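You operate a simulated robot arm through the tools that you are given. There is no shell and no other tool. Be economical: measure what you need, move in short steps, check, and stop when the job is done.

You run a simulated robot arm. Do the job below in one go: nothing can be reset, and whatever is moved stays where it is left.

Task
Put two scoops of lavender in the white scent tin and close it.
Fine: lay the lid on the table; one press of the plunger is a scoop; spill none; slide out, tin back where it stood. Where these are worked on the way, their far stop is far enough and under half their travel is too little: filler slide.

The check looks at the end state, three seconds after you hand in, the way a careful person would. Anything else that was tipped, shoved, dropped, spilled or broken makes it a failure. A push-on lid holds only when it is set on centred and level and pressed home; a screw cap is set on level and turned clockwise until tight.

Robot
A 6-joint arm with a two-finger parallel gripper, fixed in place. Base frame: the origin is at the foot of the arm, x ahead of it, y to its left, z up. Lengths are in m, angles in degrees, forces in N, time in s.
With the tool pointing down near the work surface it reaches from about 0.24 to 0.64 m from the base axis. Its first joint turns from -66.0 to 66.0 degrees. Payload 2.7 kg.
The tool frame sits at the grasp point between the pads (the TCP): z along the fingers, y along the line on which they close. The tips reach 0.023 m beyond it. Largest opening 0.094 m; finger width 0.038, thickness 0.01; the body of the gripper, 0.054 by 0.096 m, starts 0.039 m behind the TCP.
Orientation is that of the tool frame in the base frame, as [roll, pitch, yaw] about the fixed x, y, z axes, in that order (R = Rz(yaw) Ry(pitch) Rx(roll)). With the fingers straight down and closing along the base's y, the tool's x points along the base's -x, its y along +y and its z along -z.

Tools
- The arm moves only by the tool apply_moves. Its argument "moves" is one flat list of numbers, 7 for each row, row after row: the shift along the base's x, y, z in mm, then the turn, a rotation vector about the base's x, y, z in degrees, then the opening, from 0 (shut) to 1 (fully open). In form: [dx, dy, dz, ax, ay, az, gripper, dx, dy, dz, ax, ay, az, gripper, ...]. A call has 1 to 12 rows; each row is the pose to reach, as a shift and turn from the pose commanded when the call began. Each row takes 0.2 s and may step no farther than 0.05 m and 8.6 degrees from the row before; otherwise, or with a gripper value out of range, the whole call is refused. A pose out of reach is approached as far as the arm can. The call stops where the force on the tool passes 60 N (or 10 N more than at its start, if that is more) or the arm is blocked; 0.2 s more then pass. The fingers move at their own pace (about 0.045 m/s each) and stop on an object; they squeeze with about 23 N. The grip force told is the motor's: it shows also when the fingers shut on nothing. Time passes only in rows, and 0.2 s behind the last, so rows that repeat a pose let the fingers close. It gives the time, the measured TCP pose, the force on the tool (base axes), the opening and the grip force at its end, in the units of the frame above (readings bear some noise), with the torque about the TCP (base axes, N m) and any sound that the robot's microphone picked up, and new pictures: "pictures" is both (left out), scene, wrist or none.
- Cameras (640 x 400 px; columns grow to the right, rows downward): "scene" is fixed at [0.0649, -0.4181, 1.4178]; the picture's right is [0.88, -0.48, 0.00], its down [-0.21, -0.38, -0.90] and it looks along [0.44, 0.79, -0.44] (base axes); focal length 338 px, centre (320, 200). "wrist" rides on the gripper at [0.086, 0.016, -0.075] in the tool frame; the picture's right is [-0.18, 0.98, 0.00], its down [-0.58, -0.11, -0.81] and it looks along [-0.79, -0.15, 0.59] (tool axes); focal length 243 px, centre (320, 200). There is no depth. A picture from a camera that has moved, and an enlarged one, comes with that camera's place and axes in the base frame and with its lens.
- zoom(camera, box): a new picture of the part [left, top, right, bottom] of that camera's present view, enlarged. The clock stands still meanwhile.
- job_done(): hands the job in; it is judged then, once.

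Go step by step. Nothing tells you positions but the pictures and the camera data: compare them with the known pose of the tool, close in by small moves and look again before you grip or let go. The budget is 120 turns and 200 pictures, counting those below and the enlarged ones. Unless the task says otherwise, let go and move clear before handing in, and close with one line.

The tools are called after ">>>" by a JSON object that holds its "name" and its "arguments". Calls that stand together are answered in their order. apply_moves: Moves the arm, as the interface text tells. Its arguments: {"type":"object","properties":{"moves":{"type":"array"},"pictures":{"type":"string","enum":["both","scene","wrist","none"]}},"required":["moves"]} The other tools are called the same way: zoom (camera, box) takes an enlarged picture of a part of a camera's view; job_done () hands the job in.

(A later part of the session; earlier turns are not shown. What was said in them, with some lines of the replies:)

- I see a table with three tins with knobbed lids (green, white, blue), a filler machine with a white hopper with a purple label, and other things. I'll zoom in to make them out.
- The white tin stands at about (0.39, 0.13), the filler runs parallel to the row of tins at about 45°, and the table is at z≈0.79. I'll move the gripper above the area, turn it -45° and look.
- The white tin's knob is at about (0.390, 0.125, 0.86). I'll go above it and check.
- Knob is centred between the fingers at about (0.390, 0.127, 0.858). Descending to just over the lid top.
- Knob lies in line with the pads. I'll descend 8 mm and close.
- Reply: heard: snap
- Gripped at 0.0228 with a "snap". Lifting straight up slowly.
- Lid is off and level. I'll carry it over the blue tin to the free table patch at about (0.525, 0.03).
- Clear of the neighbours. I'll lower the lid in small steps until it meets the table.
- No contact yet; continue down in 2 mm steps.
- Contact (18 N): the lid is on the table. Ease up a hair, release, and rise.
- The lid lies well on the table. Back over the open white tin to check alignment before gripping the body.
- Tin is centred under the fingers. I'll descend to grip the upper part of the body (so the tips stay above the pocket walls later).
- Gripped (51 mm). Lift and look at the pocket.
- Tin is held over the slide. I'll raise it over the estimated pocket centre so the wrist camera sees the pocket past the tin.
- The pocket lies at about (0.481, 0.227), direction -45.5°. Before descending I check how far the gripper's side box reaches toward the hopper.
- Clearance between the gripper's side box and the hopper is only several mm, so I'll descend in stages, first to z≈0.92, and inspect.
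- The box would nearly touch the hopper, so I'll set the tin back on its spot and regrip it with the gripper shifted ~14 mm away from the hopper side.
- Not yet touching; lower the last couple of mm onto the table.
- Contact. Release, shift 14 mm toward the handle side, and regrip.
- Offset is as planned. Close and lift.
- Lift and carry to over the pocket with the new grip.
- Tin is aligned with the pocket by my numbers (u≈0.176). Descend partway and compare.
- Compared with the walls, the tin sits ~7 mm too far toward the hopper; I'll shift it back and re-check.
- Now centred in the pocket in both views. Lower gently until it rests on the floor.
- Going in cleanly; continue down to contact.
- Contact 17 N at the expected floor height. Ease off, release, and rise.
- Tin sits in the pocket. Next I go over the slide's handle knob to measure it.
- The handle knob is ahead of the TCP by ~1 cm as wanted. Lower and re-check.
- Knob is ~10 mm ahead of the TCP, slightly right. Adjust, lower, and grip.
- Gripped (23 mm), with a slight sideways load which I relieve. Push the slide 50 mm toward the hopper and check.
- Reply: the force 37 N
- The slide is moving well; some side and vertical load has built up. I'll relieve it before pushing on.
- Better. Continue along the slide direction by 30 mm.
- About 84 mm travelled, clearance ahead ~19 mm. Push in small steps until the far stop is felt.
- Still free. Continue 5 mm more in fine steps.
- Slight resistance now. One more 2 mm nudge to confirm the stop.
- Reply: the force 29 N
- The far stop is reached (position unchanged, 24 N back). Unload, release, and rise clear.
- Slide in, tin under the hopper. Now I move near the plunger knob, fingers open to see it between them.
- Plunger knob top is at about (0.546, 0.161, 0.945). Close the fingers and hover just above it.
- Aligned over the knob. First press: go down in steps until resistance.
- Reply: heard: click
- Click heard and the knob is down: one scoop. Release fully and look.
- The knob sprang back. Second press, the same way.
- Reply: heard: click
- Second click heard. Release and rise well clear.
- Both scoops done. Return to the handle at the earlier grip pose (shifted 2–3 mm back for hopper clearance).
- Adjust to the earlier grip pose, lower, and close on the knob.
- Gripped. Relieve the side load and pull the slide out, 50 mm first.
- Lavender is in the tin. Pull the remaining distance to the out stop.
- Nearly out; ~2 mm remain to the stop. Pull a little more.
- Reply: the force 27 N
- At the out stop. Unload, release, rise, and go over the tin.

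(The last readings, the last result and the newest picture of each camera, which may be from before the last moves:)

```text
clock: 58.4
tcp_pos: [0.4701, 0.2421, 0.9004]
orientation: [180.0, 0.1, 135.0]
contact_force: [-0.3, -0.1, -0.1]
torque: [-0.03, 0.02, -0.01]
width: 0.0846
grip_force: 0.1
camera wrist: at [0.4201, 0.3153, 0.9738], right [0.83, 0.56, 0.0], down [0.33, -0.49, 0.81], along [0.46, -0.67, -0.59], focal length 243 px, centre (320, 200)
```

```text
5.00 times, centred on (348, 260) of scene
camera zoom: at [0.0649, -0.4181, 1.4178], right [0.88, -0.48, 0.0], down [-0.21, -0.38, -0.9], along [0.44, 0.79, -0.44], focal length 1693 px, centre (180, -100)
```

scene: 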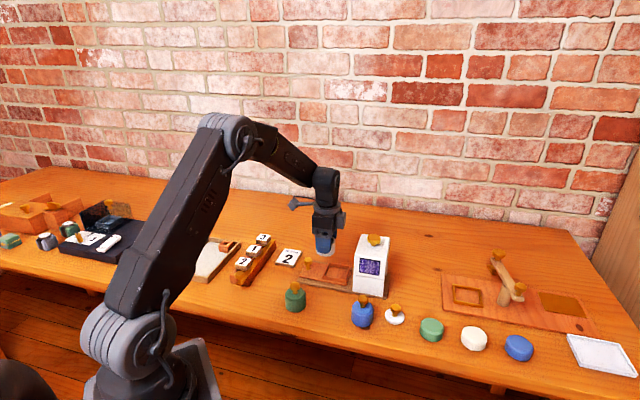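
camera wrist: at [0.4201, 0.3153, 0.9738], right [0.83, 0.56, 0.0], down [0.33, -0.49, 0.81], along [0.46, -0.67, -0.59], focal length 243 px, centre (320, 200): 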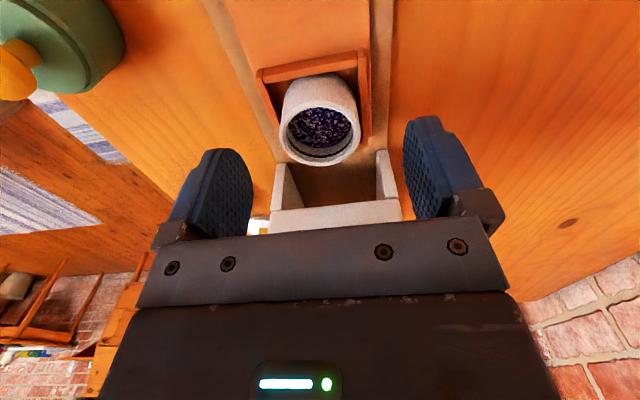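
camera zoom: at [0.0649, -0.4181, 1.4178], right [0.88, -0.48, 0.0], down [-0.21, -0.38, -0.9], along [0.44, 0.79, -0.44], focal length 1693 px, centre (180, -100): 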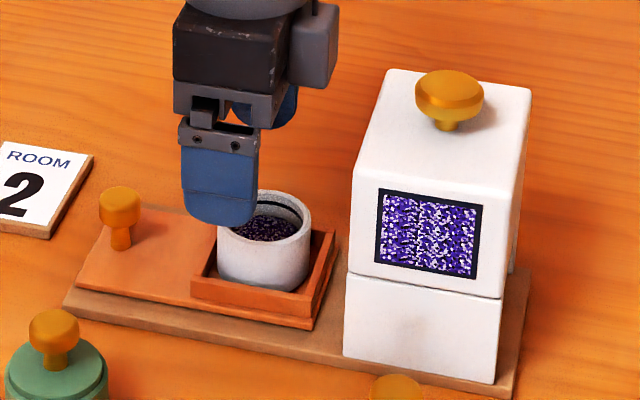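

Tin is centred laterally. Descend and grip it.

>>> {"name": "apply_moves", "arguments": {"moves": [0.2, -2.5, -25, 0, 0, 0, 0.9, 0.2, -2.5, -45, 0, 0, 0, 0.9, 0.2, -2.5, -45, 0, 0, 0, 0.7, 0.2, -2.5, -45, 0, 0, 0, 0.45, 0.2, -2.5, -45, 0, 0, 0, 0.45, 0.2, -2.5, -45, 0, 0, 0, 0.45, 0.2, -2.5, -45, 0, 0, 0, 0.45], "pictures": "wrist"}}

>>> {"name": "zoom", "arguments": {"camera": "scene", "box": [308, 240, 372, 280]}}

```text
clock: 60.0
tcp_pos: [0.4682, 0.2402, 0.8543]
orientation: [-180.0, -0.1, 135.0]
contact_force: [-0.4, 0.7, -1.3]
torque: [0.03, 0.01, 0.01]
width: 0.0514
grip_force: 23.2
camera wrist: at [0.4201, 0.3128, 0.9281], right [0.83, 0.56, 0.0], down [0.33, -0.49, 0.81], along [0.46, -0.67, -0.59], focal length 243 px, centre (320, 200)
```

wrist: 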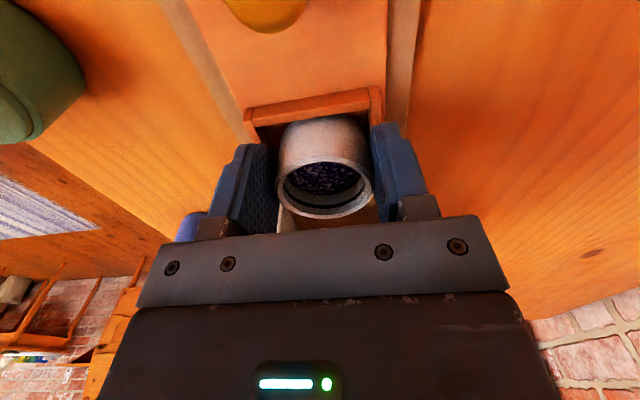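

```text
10.00 times, centred on (340, 260) of scene
camera zoom: at [0.0649, -0.4181, 1.4178], right [0.88, -0.48, 0.0], down [-0.21, -0.38, -0.9], along [0.44, 0.79, -0.44], focal length 3385 px, centre (120, -400)
```

zoom: 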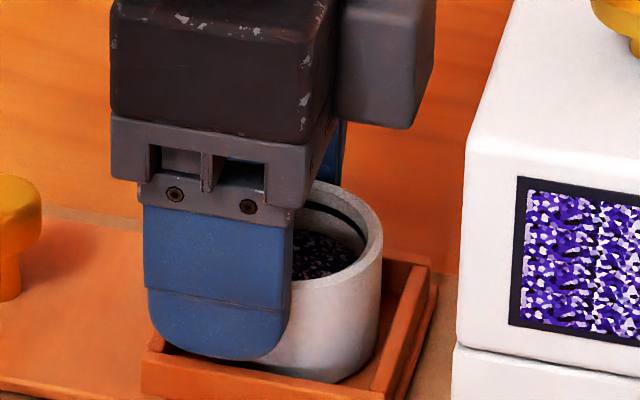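

Same grip as before. Lift straight up and carry home gently.

>>> {"name": "apply_moves", "arguments": {"moves": [0, 0, 5, 0, 0, 0, 0.45, 0, 0, 18, 0, 0, 0, 0.45, 0, 0, 40, 0, 0, 0, 0.45, 0, 0, 60, 0, 0, 0, 0.45, -8, -9, 72, 0, 0, 0, 0.45, -26, -31, 76, 0, 0, 0, 0.45, -46, -55, 76, 0, 0, 0, 0.45, -66, -79, 76, 0, 0, 0, 0.45, -81, -97, 72, 0, 0, 0, 0.45, -88, -105.5, 60, 0, 0, 0, 0.45, -88, -105.5, 45, 0, 0, 0, 0.45, -88, -105.5, 45, 0, 0, 0, 0.45], "pictures": "wrist"}}

>>> {"name": "zoom", "arguments": {"camera": "scene", "box": [260, 230, 420, 330]}}

```text
clock: 62.6
tcp_pos: [0.3833, 0.1318, 0.9006]
orientation: [-180.0, 0.0, 135.0]
contact_force: [0.6, -0.6, 0.8]
torque: [-0.03, 0.01, -0.03]
width: 0.0513
grip_force: 23.4
camera wrist: at [0.3339, 0.2048, 0.9738], right [0.83, 0.56, 0.0], down [0.33, -0.49, 0.81], along [0.46, -0.67, -0.59], focal length 243 px, centre (320, 200)
```

wrist: 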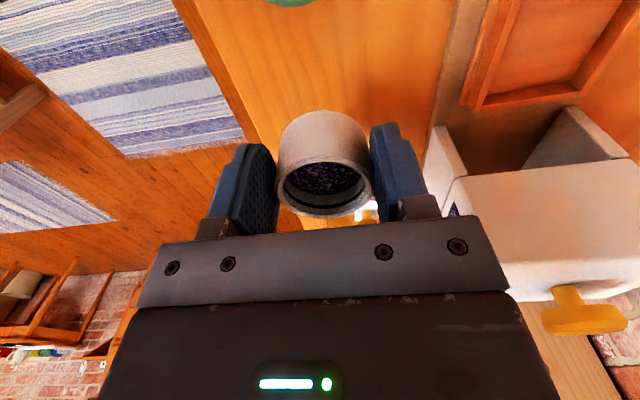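

```text
4.00 times, centred on (340, 280) of scene
camera zoom: at [0.0649, -0.4181, 1.4178], right [0.88, -0.48, 0.0], down [-0.21, -0.38, -0.9], along [0.44, 0.79, -0.44], focal length 1354 px, centre (240, -120)
```

zoom: 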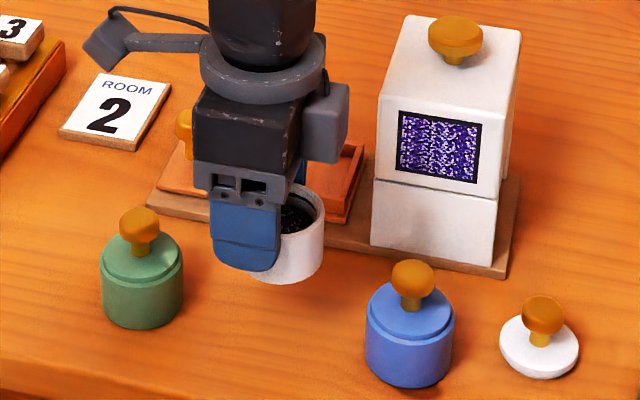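

Correct the small offset (−2.5, +2.4 mm) and lower to just above the table.

>>> {"name": "apply_moves", "arguments": {"moves": [-2.5, 2.4, -20, 0, 0, 0, 0.45, -2.5, 2.4, -40, 0, 0, 0, 0.45, -2.5, 2.4, -54, 0, 0, 0, 0.45, -2.5, 2.4, -58, 0, 0, 0, 0.45, -2.5, 2.4, -58, 0, 0, 0, 0.45], "pictures": "none"}}

>>> {"name": "zoom", "arguments": {"camera": "scene", "box": [280, 260, 376, 320]}}

```text
clock: 63.8
tcp_pos: [0.3786, 0.1358, 0.8396]
orientation: [-180.0, 0.0, 135.0]
contact_force: [-0.3, -0.3, -0.6]
torque: [0.01, 0.01, 0.02]
width: 0.0517
grip_force: 23.3
```

```text
6.67 times, centred on (328, 290) of scene
camera zoom: at [0.0649, -0.4181, 1.4178], right [0.88, -0.48, 0.0], down [-0.21, -0.38, -0.9], along [0.44, 0.79, -0.44], focal length 2257 px, centre (267, -400)
```

zoom: 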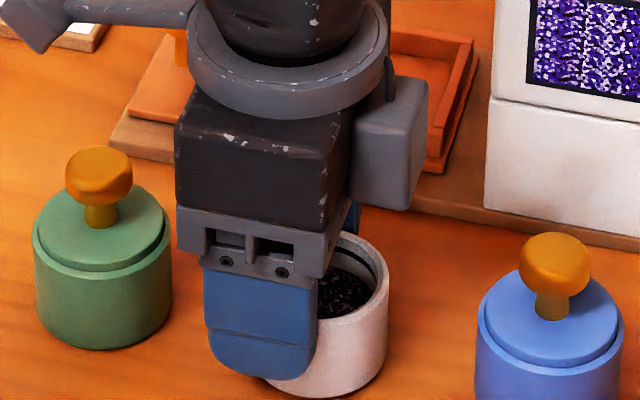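

Within ~2 mm of the original; nudge and lower to contact.

>>> {"name": "apply_moves", "arguments": {"moves": [1.2, -1.2, 0, 0, 0, 0, 0.45, 1.2, -1.2, -1, 0, 0, 0, 0.45, 1.2, -1.2, -2, 0, 0, 0, 0.45, 1.2, -1.2, -2.5, 0, 0, 0, 0.45], "pictures": "none"}}

```text
clock: 64.8
tcp_pos: [0.3803, 0.1342, 0.8395]
orientation: [-180.0, 0.0, 134.9]
contact_force: [-3.9, -2.0, 14.8]
torque: [-0.2, -0.02, -0.05]
width: 0.0514
grip_force: 22.8
```

Contact with the table. Ease off, release, and rise.

>>> {"name": "apply_moves", "arguments": {"moves": [0, 0, 1.5, 0, 0, 0, 0.45, 0, 0, 1.5, 0, 0, 0, 0.9, 0, 0, 1.5, 0, 0, 0, 0.9, 0, 0, 1.5, 0, 0, 0, 0.9, 0, 0, 30, 0, 0, 0, 0.9, 0, 0, 70, 0, 0, 0, 0.9, 0, 0, 110, 0, 0, 0, 0.9, 0, 0, 110, 0, 0, 0, 0.9], "pictures": "wrist"}}

>>> {"name": "zoom", "arguments": {"camera": "scene", "box": [320, 250, 440, 330]}}

```text
clock: 66.6
tcp_pos: [0.378, 0.1343, 0.9476]
orientation: [180.0, 0.0, 134.9]
contact_force: [0.6, 0.0, -0.9]
torque: [0.0, 0.02, 0.01]
width: 0.0846
grip_force: 0.1
camera wrist: at [0.3296, 0.2081, 1.0219], right [0.83, 0.56, 0.0], down [0.33, -0.49, 0.81], along [0.46, -0.67, -0.59], focal length 243 px, centre (320, 200)
```

wrist: 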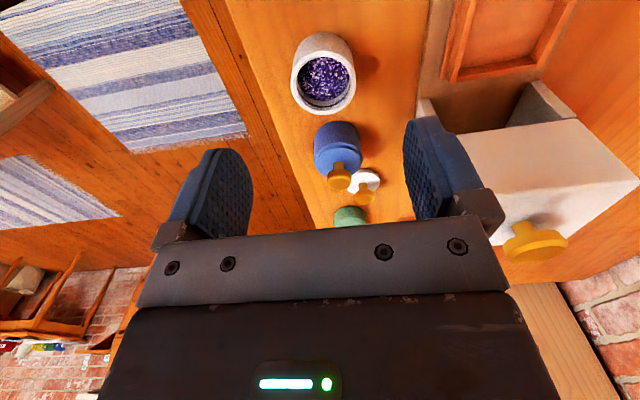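

```text
5.00 times, centred on (380, 290) of scene
camera zoom: at [0.0649, -0.4181, 1.4178], right [0.88, -0.48, 0.0], down [-0.21, -0.38, -0.9], along [0.44, 0.79, -0.44], focal length 1693 px, centre (20, -250)
```

zoom: 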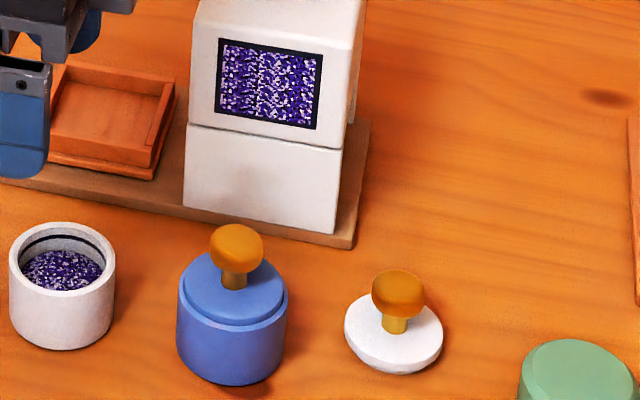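

Tin is back within about 1 mm, no spill visible. Now to the lid.

>>> {"name": "apply_moves", "arguments": {"moves": [35, -25, 5, 0, 0, 0, 0.8, 70, -50, 5, 0, 0, 0, 0.8, 105, -75, 5, 0, 0, 0, 0.8, 140, -100, 5, 0, 0, 0, 0.8, 147, -103.8, -30, 0, 0, 0, 0.6, 147, -103.8, -62, 0, 0, 0, 0.6, 147, -103.8, -62, 0, 0, 0, 0.6], "pictures": "wrist"}}

>>> {"name": "zoom", "arguments": {"camera": "scene", "box": [344, 260, 440, 320]}}

```text
clock: 68.2
tcp_pos: [0.5277, 0.0309, 0.8856]
orientation: [-180.0, 0.0, 134.9]
contact_force: [-0.4, 0.8, -0.2]
torque: [0.05, 0.0, -0.01]
width: 0.0565
grip_force: 0.0
camera wrist: at [0.478, 0.1029, 0.96], right [0.83, 0.56, 0.0], down [0.33, -0.49, 0.81], along [0.46, -0.67, -0.59], focal length 243 px, centre (320, 200)
```

wrist: 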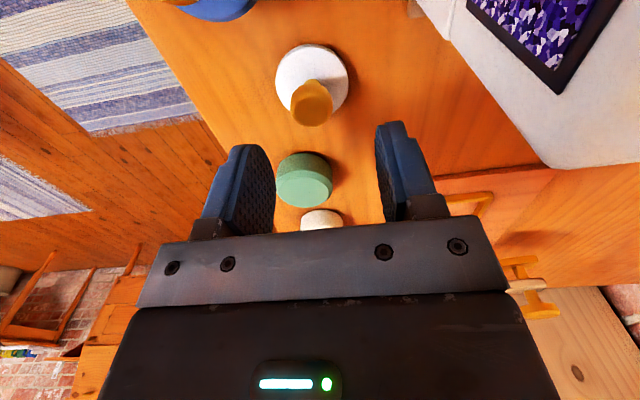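

```text
6.67 times, centred on (392, 290) of scene
camera zoom: at [0.0649, -0.4181, 1.4178], right [0.88, -0.48, 0.0], down [-0.21, -0.38, -0.9], along [0.44, 0.79, -0.44], focal length 2257 px, centre (-160, -400)
```

zoom: 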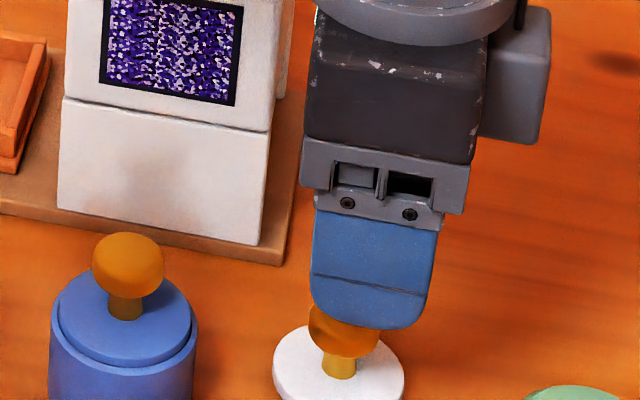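

Knob is ~4 mm to one side; correct, lower, and grip the lid's knob.

>>> {"name": "apply_moves", "arguments": {"moves": [-3.5, -1.6, -25, 0, 0, 0, 0.6, -3.5, -1.6, -45, 0, 0, 0, 0.6, -3.5, -1.6, -50.5, 0, 0, 0, 0.6, -3.5, -1.6, -50.5, 0, 0, 0, 0.4], "pictures": "wrist"}}

>>> {"name": "zoom", "arguments": {"camera": "scene", "box": [344, 260, 440, 320]}}

```text
clock: 69.2
tcp_pos: [0.5253, 0.028, 0.8352]
orientation: [-179.9, 0.0, 135.0]
contact_force: [0.2, -0.9, 0.3]
torque: [0.02, 0.01, 0.0]
width: 0.0375
grip_force: 0.0
camera wrist: at [0.4759, 0.1013, 0.909], right [0.83, 0.56, 0.0], down [0.33, -0.49, 0.81], along [0.46, -0.67, -0.59], focal length 243 px, centre (320, 200)
```

wrist: 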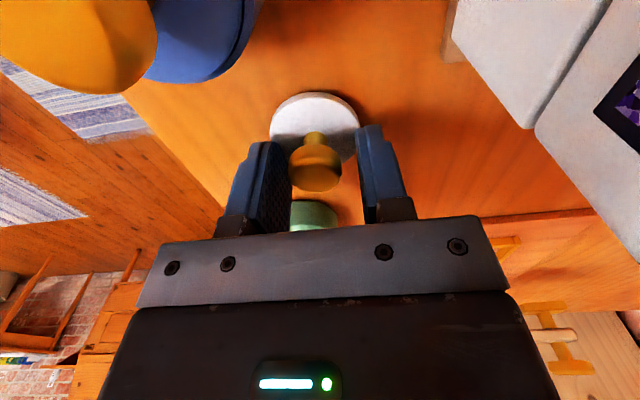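

```text
6.67 times, centred on (392, 290) of scene
camera zoom: at [0.0649, -0.4181, 1.4178], right [0.88, -0.48, 0.0], down [-0.21, -0.38, -0.9], along [0.44, 0.79, -0.44], focal length 2257 px, centre (-160, -400)
```

zoom: 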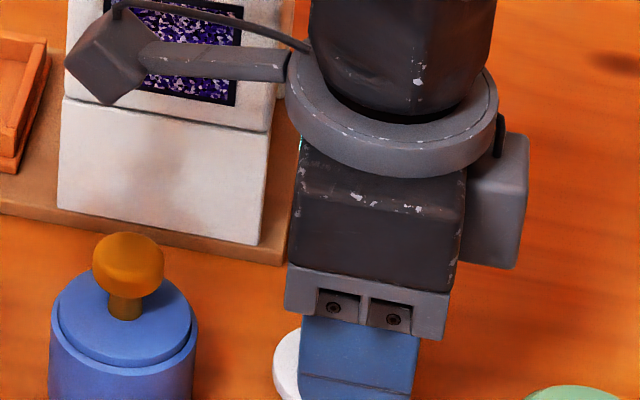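

Shift 2 mm more sideways and close on the knob.

>>> {"name": "apply_moves", "arguments": {"moves": [-1.5, -1.4, 0, 0, 0, 0, 0.4, -1.5, -1.4, 0, 0, 0, 0, 0, -1.5, -1.4, 0, 0, 0, 0, 0, -1.5, -1.4, 0, 0, 0, 0, 0], "pictures": "wrist"}}

```text
clock: 70.2
tcp_pos: [0.5231, 0.0286, 0.8348]
orientation: [180.0, 0.0, 135.0]
contact_force: [0.2, 0.9, -0.2]
torque: [0.01, -0.02, 0.02]
width: 0.0231
grip_force: 23.3
camera wrist: at [0.4738, 0.1002, 0.9096], right [0.83, 0.56, 0.0], down [0.33, -0.49, 0.81], along [0.46, -0.67, -0.59], focal length 243 px, centre (320, 200)
```

wrist: 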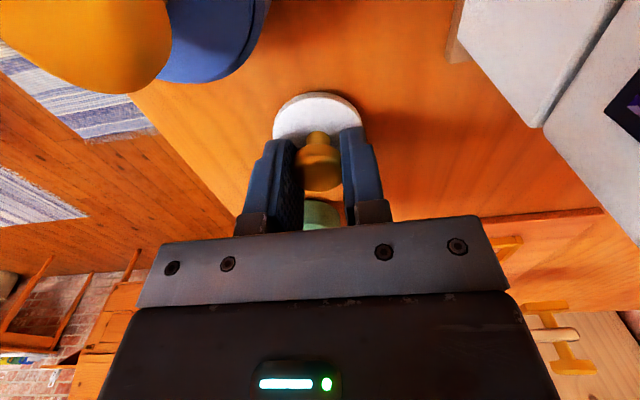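

Gripped. Lift the lid and carry it back over the tin.

>>> {"name": "apply_moves", "arguments": {"moves": [0, 0, 10, 0, 0, 0, 0, 0, 0, 40, 0, 0, 0, 0, 0, 0, 80, 0, 0, 0, 0, -15, 10, 105, 0, 0, 0, 0, -45, 31, 110, 0, 0, 0, 0, -75, 52, 110, 0, 0, 0, 0, -105, 74, 110, 0, 0, 0, 0, -125, 89, 100, 0, 0, 0, 0, -131, 93, 75, 0, 0, 0, 0, -131, 93, 55, 0, 0, 0, 0, -131, 93, 55, 0, 0, 0, 0], "pictures": "wrist"}}

>>> {"name": "zoom", "arguments": {"camera": "scene", "box": [280, 260, 376, 320]}}

>>> {"name": "zoom", "arguments": {"camera": "wrist", "box": [240, 50, 400, 150]}}

```text
clock: 72.6
tcp_pos: [0.3899, 0.1206, 0.8899]
orientation: [179.8, 0.0, 135.0]
contact_force: [0.3, -0.2, 0.1]
torque: [-0.01, 0.0, 0.0]
width: 0.0232
grip_force: 23.2
camera wrist: at [0.3417, 0.1929, 0.9645], right [0.83, 0.56, 0.0], down [0.33, -0.49, 0.81], along [0.46, -0.67, -0.59], focal length 243 px, centre (320, 200)
```

wrist: 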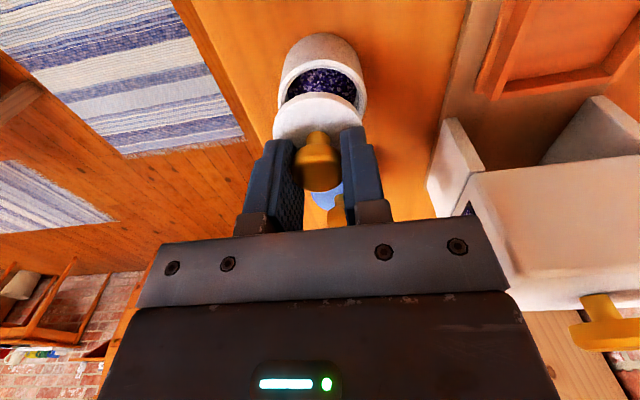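

```text
6.67 times, centred on (328, 290) of scene
camera zoom: at [0.0649, -0.4181, 1.4178], right [0.88, -0.48, 0.0], down [-0.21, -0.38, -0.9], along [0.44, 0.79, -0.44], focal length 2257 px, centre (267, -400)
```

zoom: 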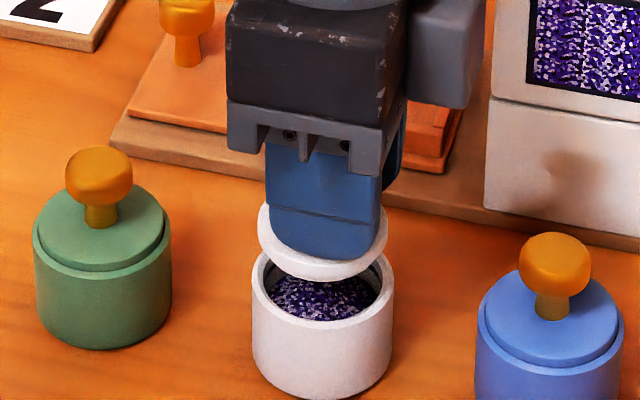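

```text
4.00 times, centred on (320, 100) of wrist
camera zoom: at [0.3417, 0.1929, 0.9645], right [0.83, 0.56, 0.0], down [0.33, -0.49, 0.81], along [0.46, -0.67, -0.59], focal length 970 px, centre (320, 600)
```

zoom: 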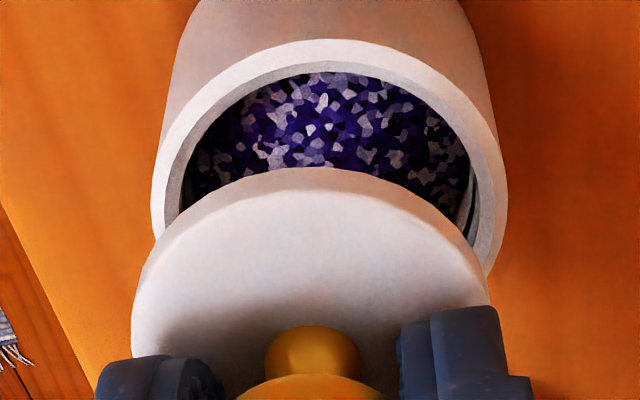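

The lid needs ~2.4 mm sideways correction. Apply it and come closer to the rim.

>>> {"name": "apply_moves", "arguments": {"moves": [1.7, 1.7, -7, 0, 0, 0, 0, 1.7, 1.7, -14, 0, 0, 0, 0, 1.7, 1.7, -14, 0, 0, 0, 0], "pictures": "none"}}

>>> {"name": "zoom", "arguments": {"camera": "scene", "box": [304, 280, 352, 310]}}

>>> {"name": "zoom", "arguments": {"camera": "wrist", "box": [240, 50, 400, 150]}}

```text
clock: 73.4
tcp_pos: [0.3931, 0.1229, 0.8761]
orientation: [179.9, 0.0, 135.0]
contact_force: [0.1, 0.1, -0.1]
torque: [0.0, 0.02, 0.01]
width: 0.023
grip_force: 23.4
```

```text
13.33 times, centred on (328, 295) of scene
camera zoom: at [0.0649, -0.4181, 1.4178], right [0.88, -0.48, 0.0], down [-0.21, -0.38, -0.9], along [0.44, 0.79, -0.44], focal length 4514 px, centre (213, -1067)
```

zoom: 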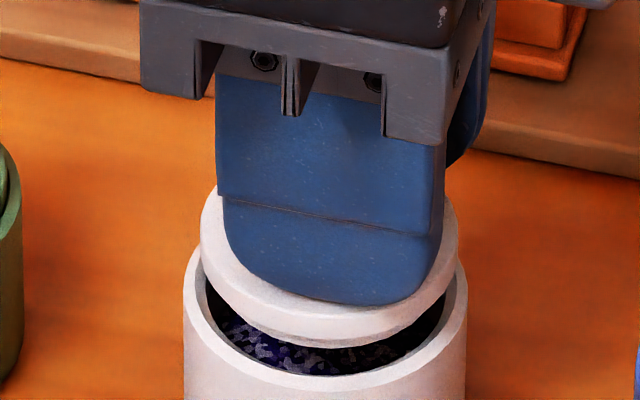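

```text
4.00 times, centred on (320, 100) of wrist
camera zoom: at [0.3436, 0.1946, 0.9504], right [0.83, 0.56, 0.0], down [0.33, -0.49, 0.81], along [0.46, -0.67, -0.59], focal length 970 px, centre (320, 600)
```

zoom: 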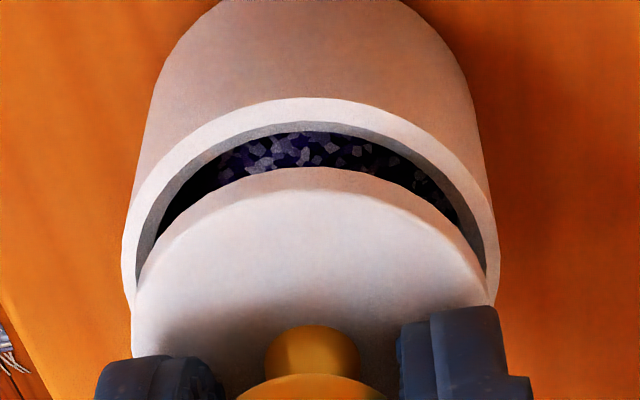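

Well centred in both views. Lower onto the tin in small steps.

>>> {"name": "apply_moves", "arguments": {"moves": [-0.3, 0.3, -3, 0, 0, 0, 0, -0.3, 0.3, -5, 0, 0, 0, 0, -0.3, 0.3, -7, 0, 0, 0, 0, -0.3, 0.3, -8, 0, 0, 0, 0], "pictures": "none"}}

>>> {"name": "zoom", "arguments": {"camera": "scene", "box": [296, 270, 360, 310]}}

>>> {"name": "zoom", "arguments": {"camera": "wrist", "box": [240, 50, 400, 150]}}

```text
clock: 74.4
tcp_pos: [0.3923, 0.1222, 0.8686]
orientation: [-179.9, 0.0, 135.1]
contact_force: [-0.4, -0.5, 0.3]
torque: [0.0, -0.03, 0.03]
width: 0.023
grip_force: 23.0
```

```text
10.00 times, centred on (328, 290) of scene
camera zoom: at [0.0649, -0.4181, 1.4178], right [0.88, -0.48, 0.0], down [-0.21, -0.38, -0.9], along [0.44, 0.79, -0.44], focal length 3385 px, centre (240, -700)
```

zoom: 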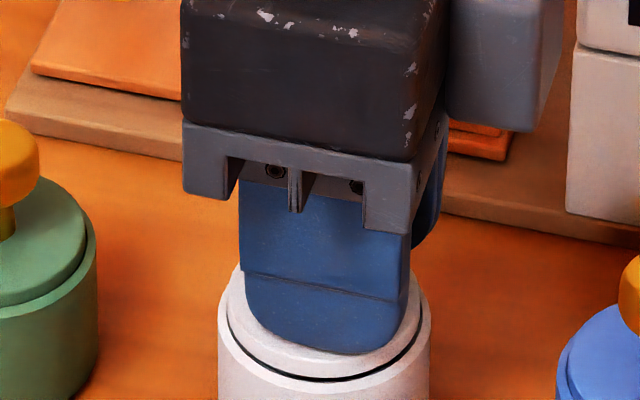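

```text
4.00 times, centred on (320, 100) of wrist
camera zoom: at [0.3431, 0.1949, 0.9431], right [0.83, 0.56, 0.0], down [0.33, -0.49, 0.81], along [0.46, -0.67, -0.59], focal length 970 px, centre (320, 600)
```

zoom: 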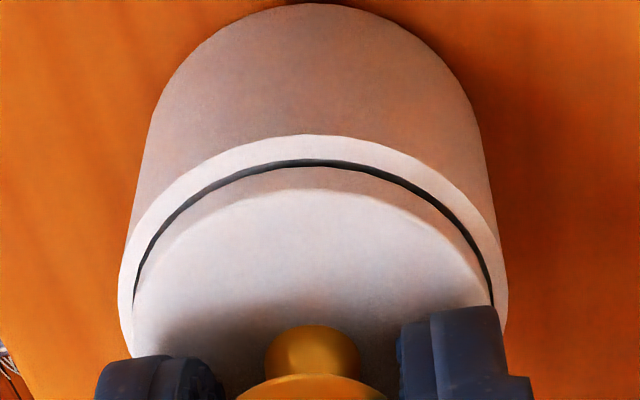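

Centred evenly. Continue down to seat it.

>>> {"name": "apply_moves", "arguments": {"moves": [0, 0, -1.5, 0, 0, 0, 0, 0, 0, -3, 0, 0, 0, 0, 0, 0, -4.5, 0, 0, 0, 0], "pictures": "none"}}

```text
clock: 75.2
tcp_pos: [0.393, 0.1235, 0.8661]
orientation: [179.8, 0.1, 135.0]
contact_force: [-6.0, -6.1, 28.0]
torque: [-0.08, 0.24, 0.03]
width: 0.0231
grip_force: 23.1
heard: snap
```

A snap: the lid seated at the same height as originally. Ease off, release, rise, and inspect.

>>> {"name": "apply_moves", "arguments": {"moves": [0, 0, 2, 0, 0, 0, 0, 0, 0, 2, 0, 0, 0, 0.4, 0, 0, 2, 0, 0, 0, 0.5, 0, 0, 2, 0, 0, 0, 0.5, 0, 0, 30, 0, 0, 0, 0.6, 0, 0, 75, 0, 0, 0, 0.6, -10, 10, 120, 0, 0, 0, 0.6], "pictures": "both"}}

>>> {"name": "zoom", "arguments": {"camera": "scene", "box": [280, 260, 376, 320]}}

>>> {"name": "zoom", "arguments": {"camera": "wrist", "box": [240, 0, 440, 125]}}

```text
clock: 76.8
tcp_pos: [0.3821, 0.1328, 0.9846]
orientation: [180.0, 0.0, 135.0]
contact_force: [0.0, 0.2, 0.0]
torque: [0.03, 0.0, 0.02]
width: 0.0563
grip_force: 0.0
camera wrist: at [0.3329, 0.2061, 1.0595], right [0.83, 0.56, 0.0], down [0.33, -0.49, 0.81], along [0.46, -0.67, -0.59], focal length 243 px, centre (320, 200)
```

scene: 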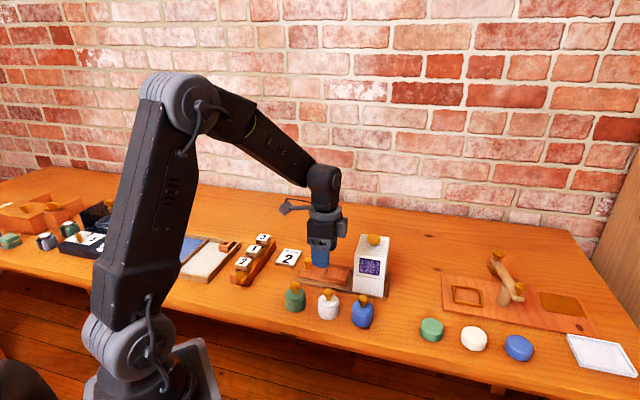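
wrist: 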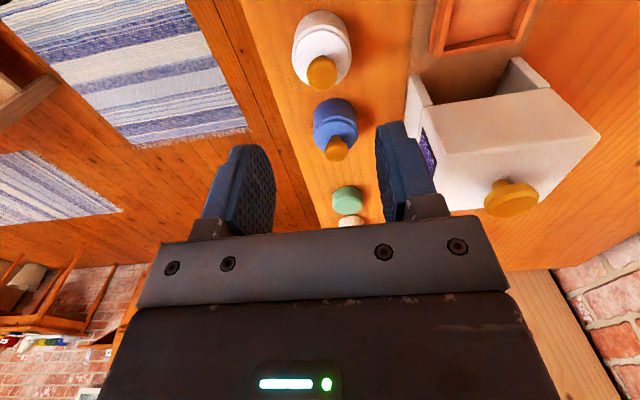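

```text
6.67 times, centred on (328, 290) of scene
camera zoom: at [0.0649, -0.4181, 1.4178], right [0.88, -0.48, 0.0], down [-0.21, -0.38, -0.9], along [0.44, 0.79, -0.44], focal length 2257 px, centre (267, -400)
```

zoom: 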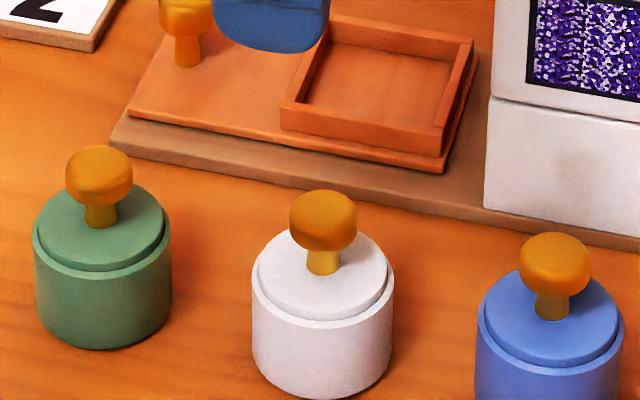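

```text
3.20 times, centred on (340, 62) of wrist
camera zoom: at [0.3329, 0.2061, 1.0595], right [0.83, 0.56, 0.0], down [0.33, -0.49, 0.81], along [0.46, -0.67, -0.59], focal length 776 px, centre (256, 640)
```

zoom: 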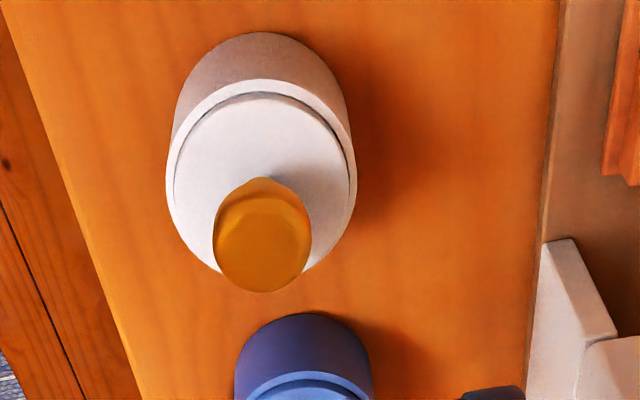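

The white tin is closed and level, back in its place with the lid seated like its neighbours'. The slide is out, the plunger is up, and I see nothing spilled or disturbed, so I'm handing in.

>>> {"name": "job_done", "arguments": {}}

```text
The job is handed in.
```

The white scent tin has its two scoops of lavender (two plunger presses, two clicks). Its lid snapped home, and it stands within about 1 mm of its original spot with the filler slide out.
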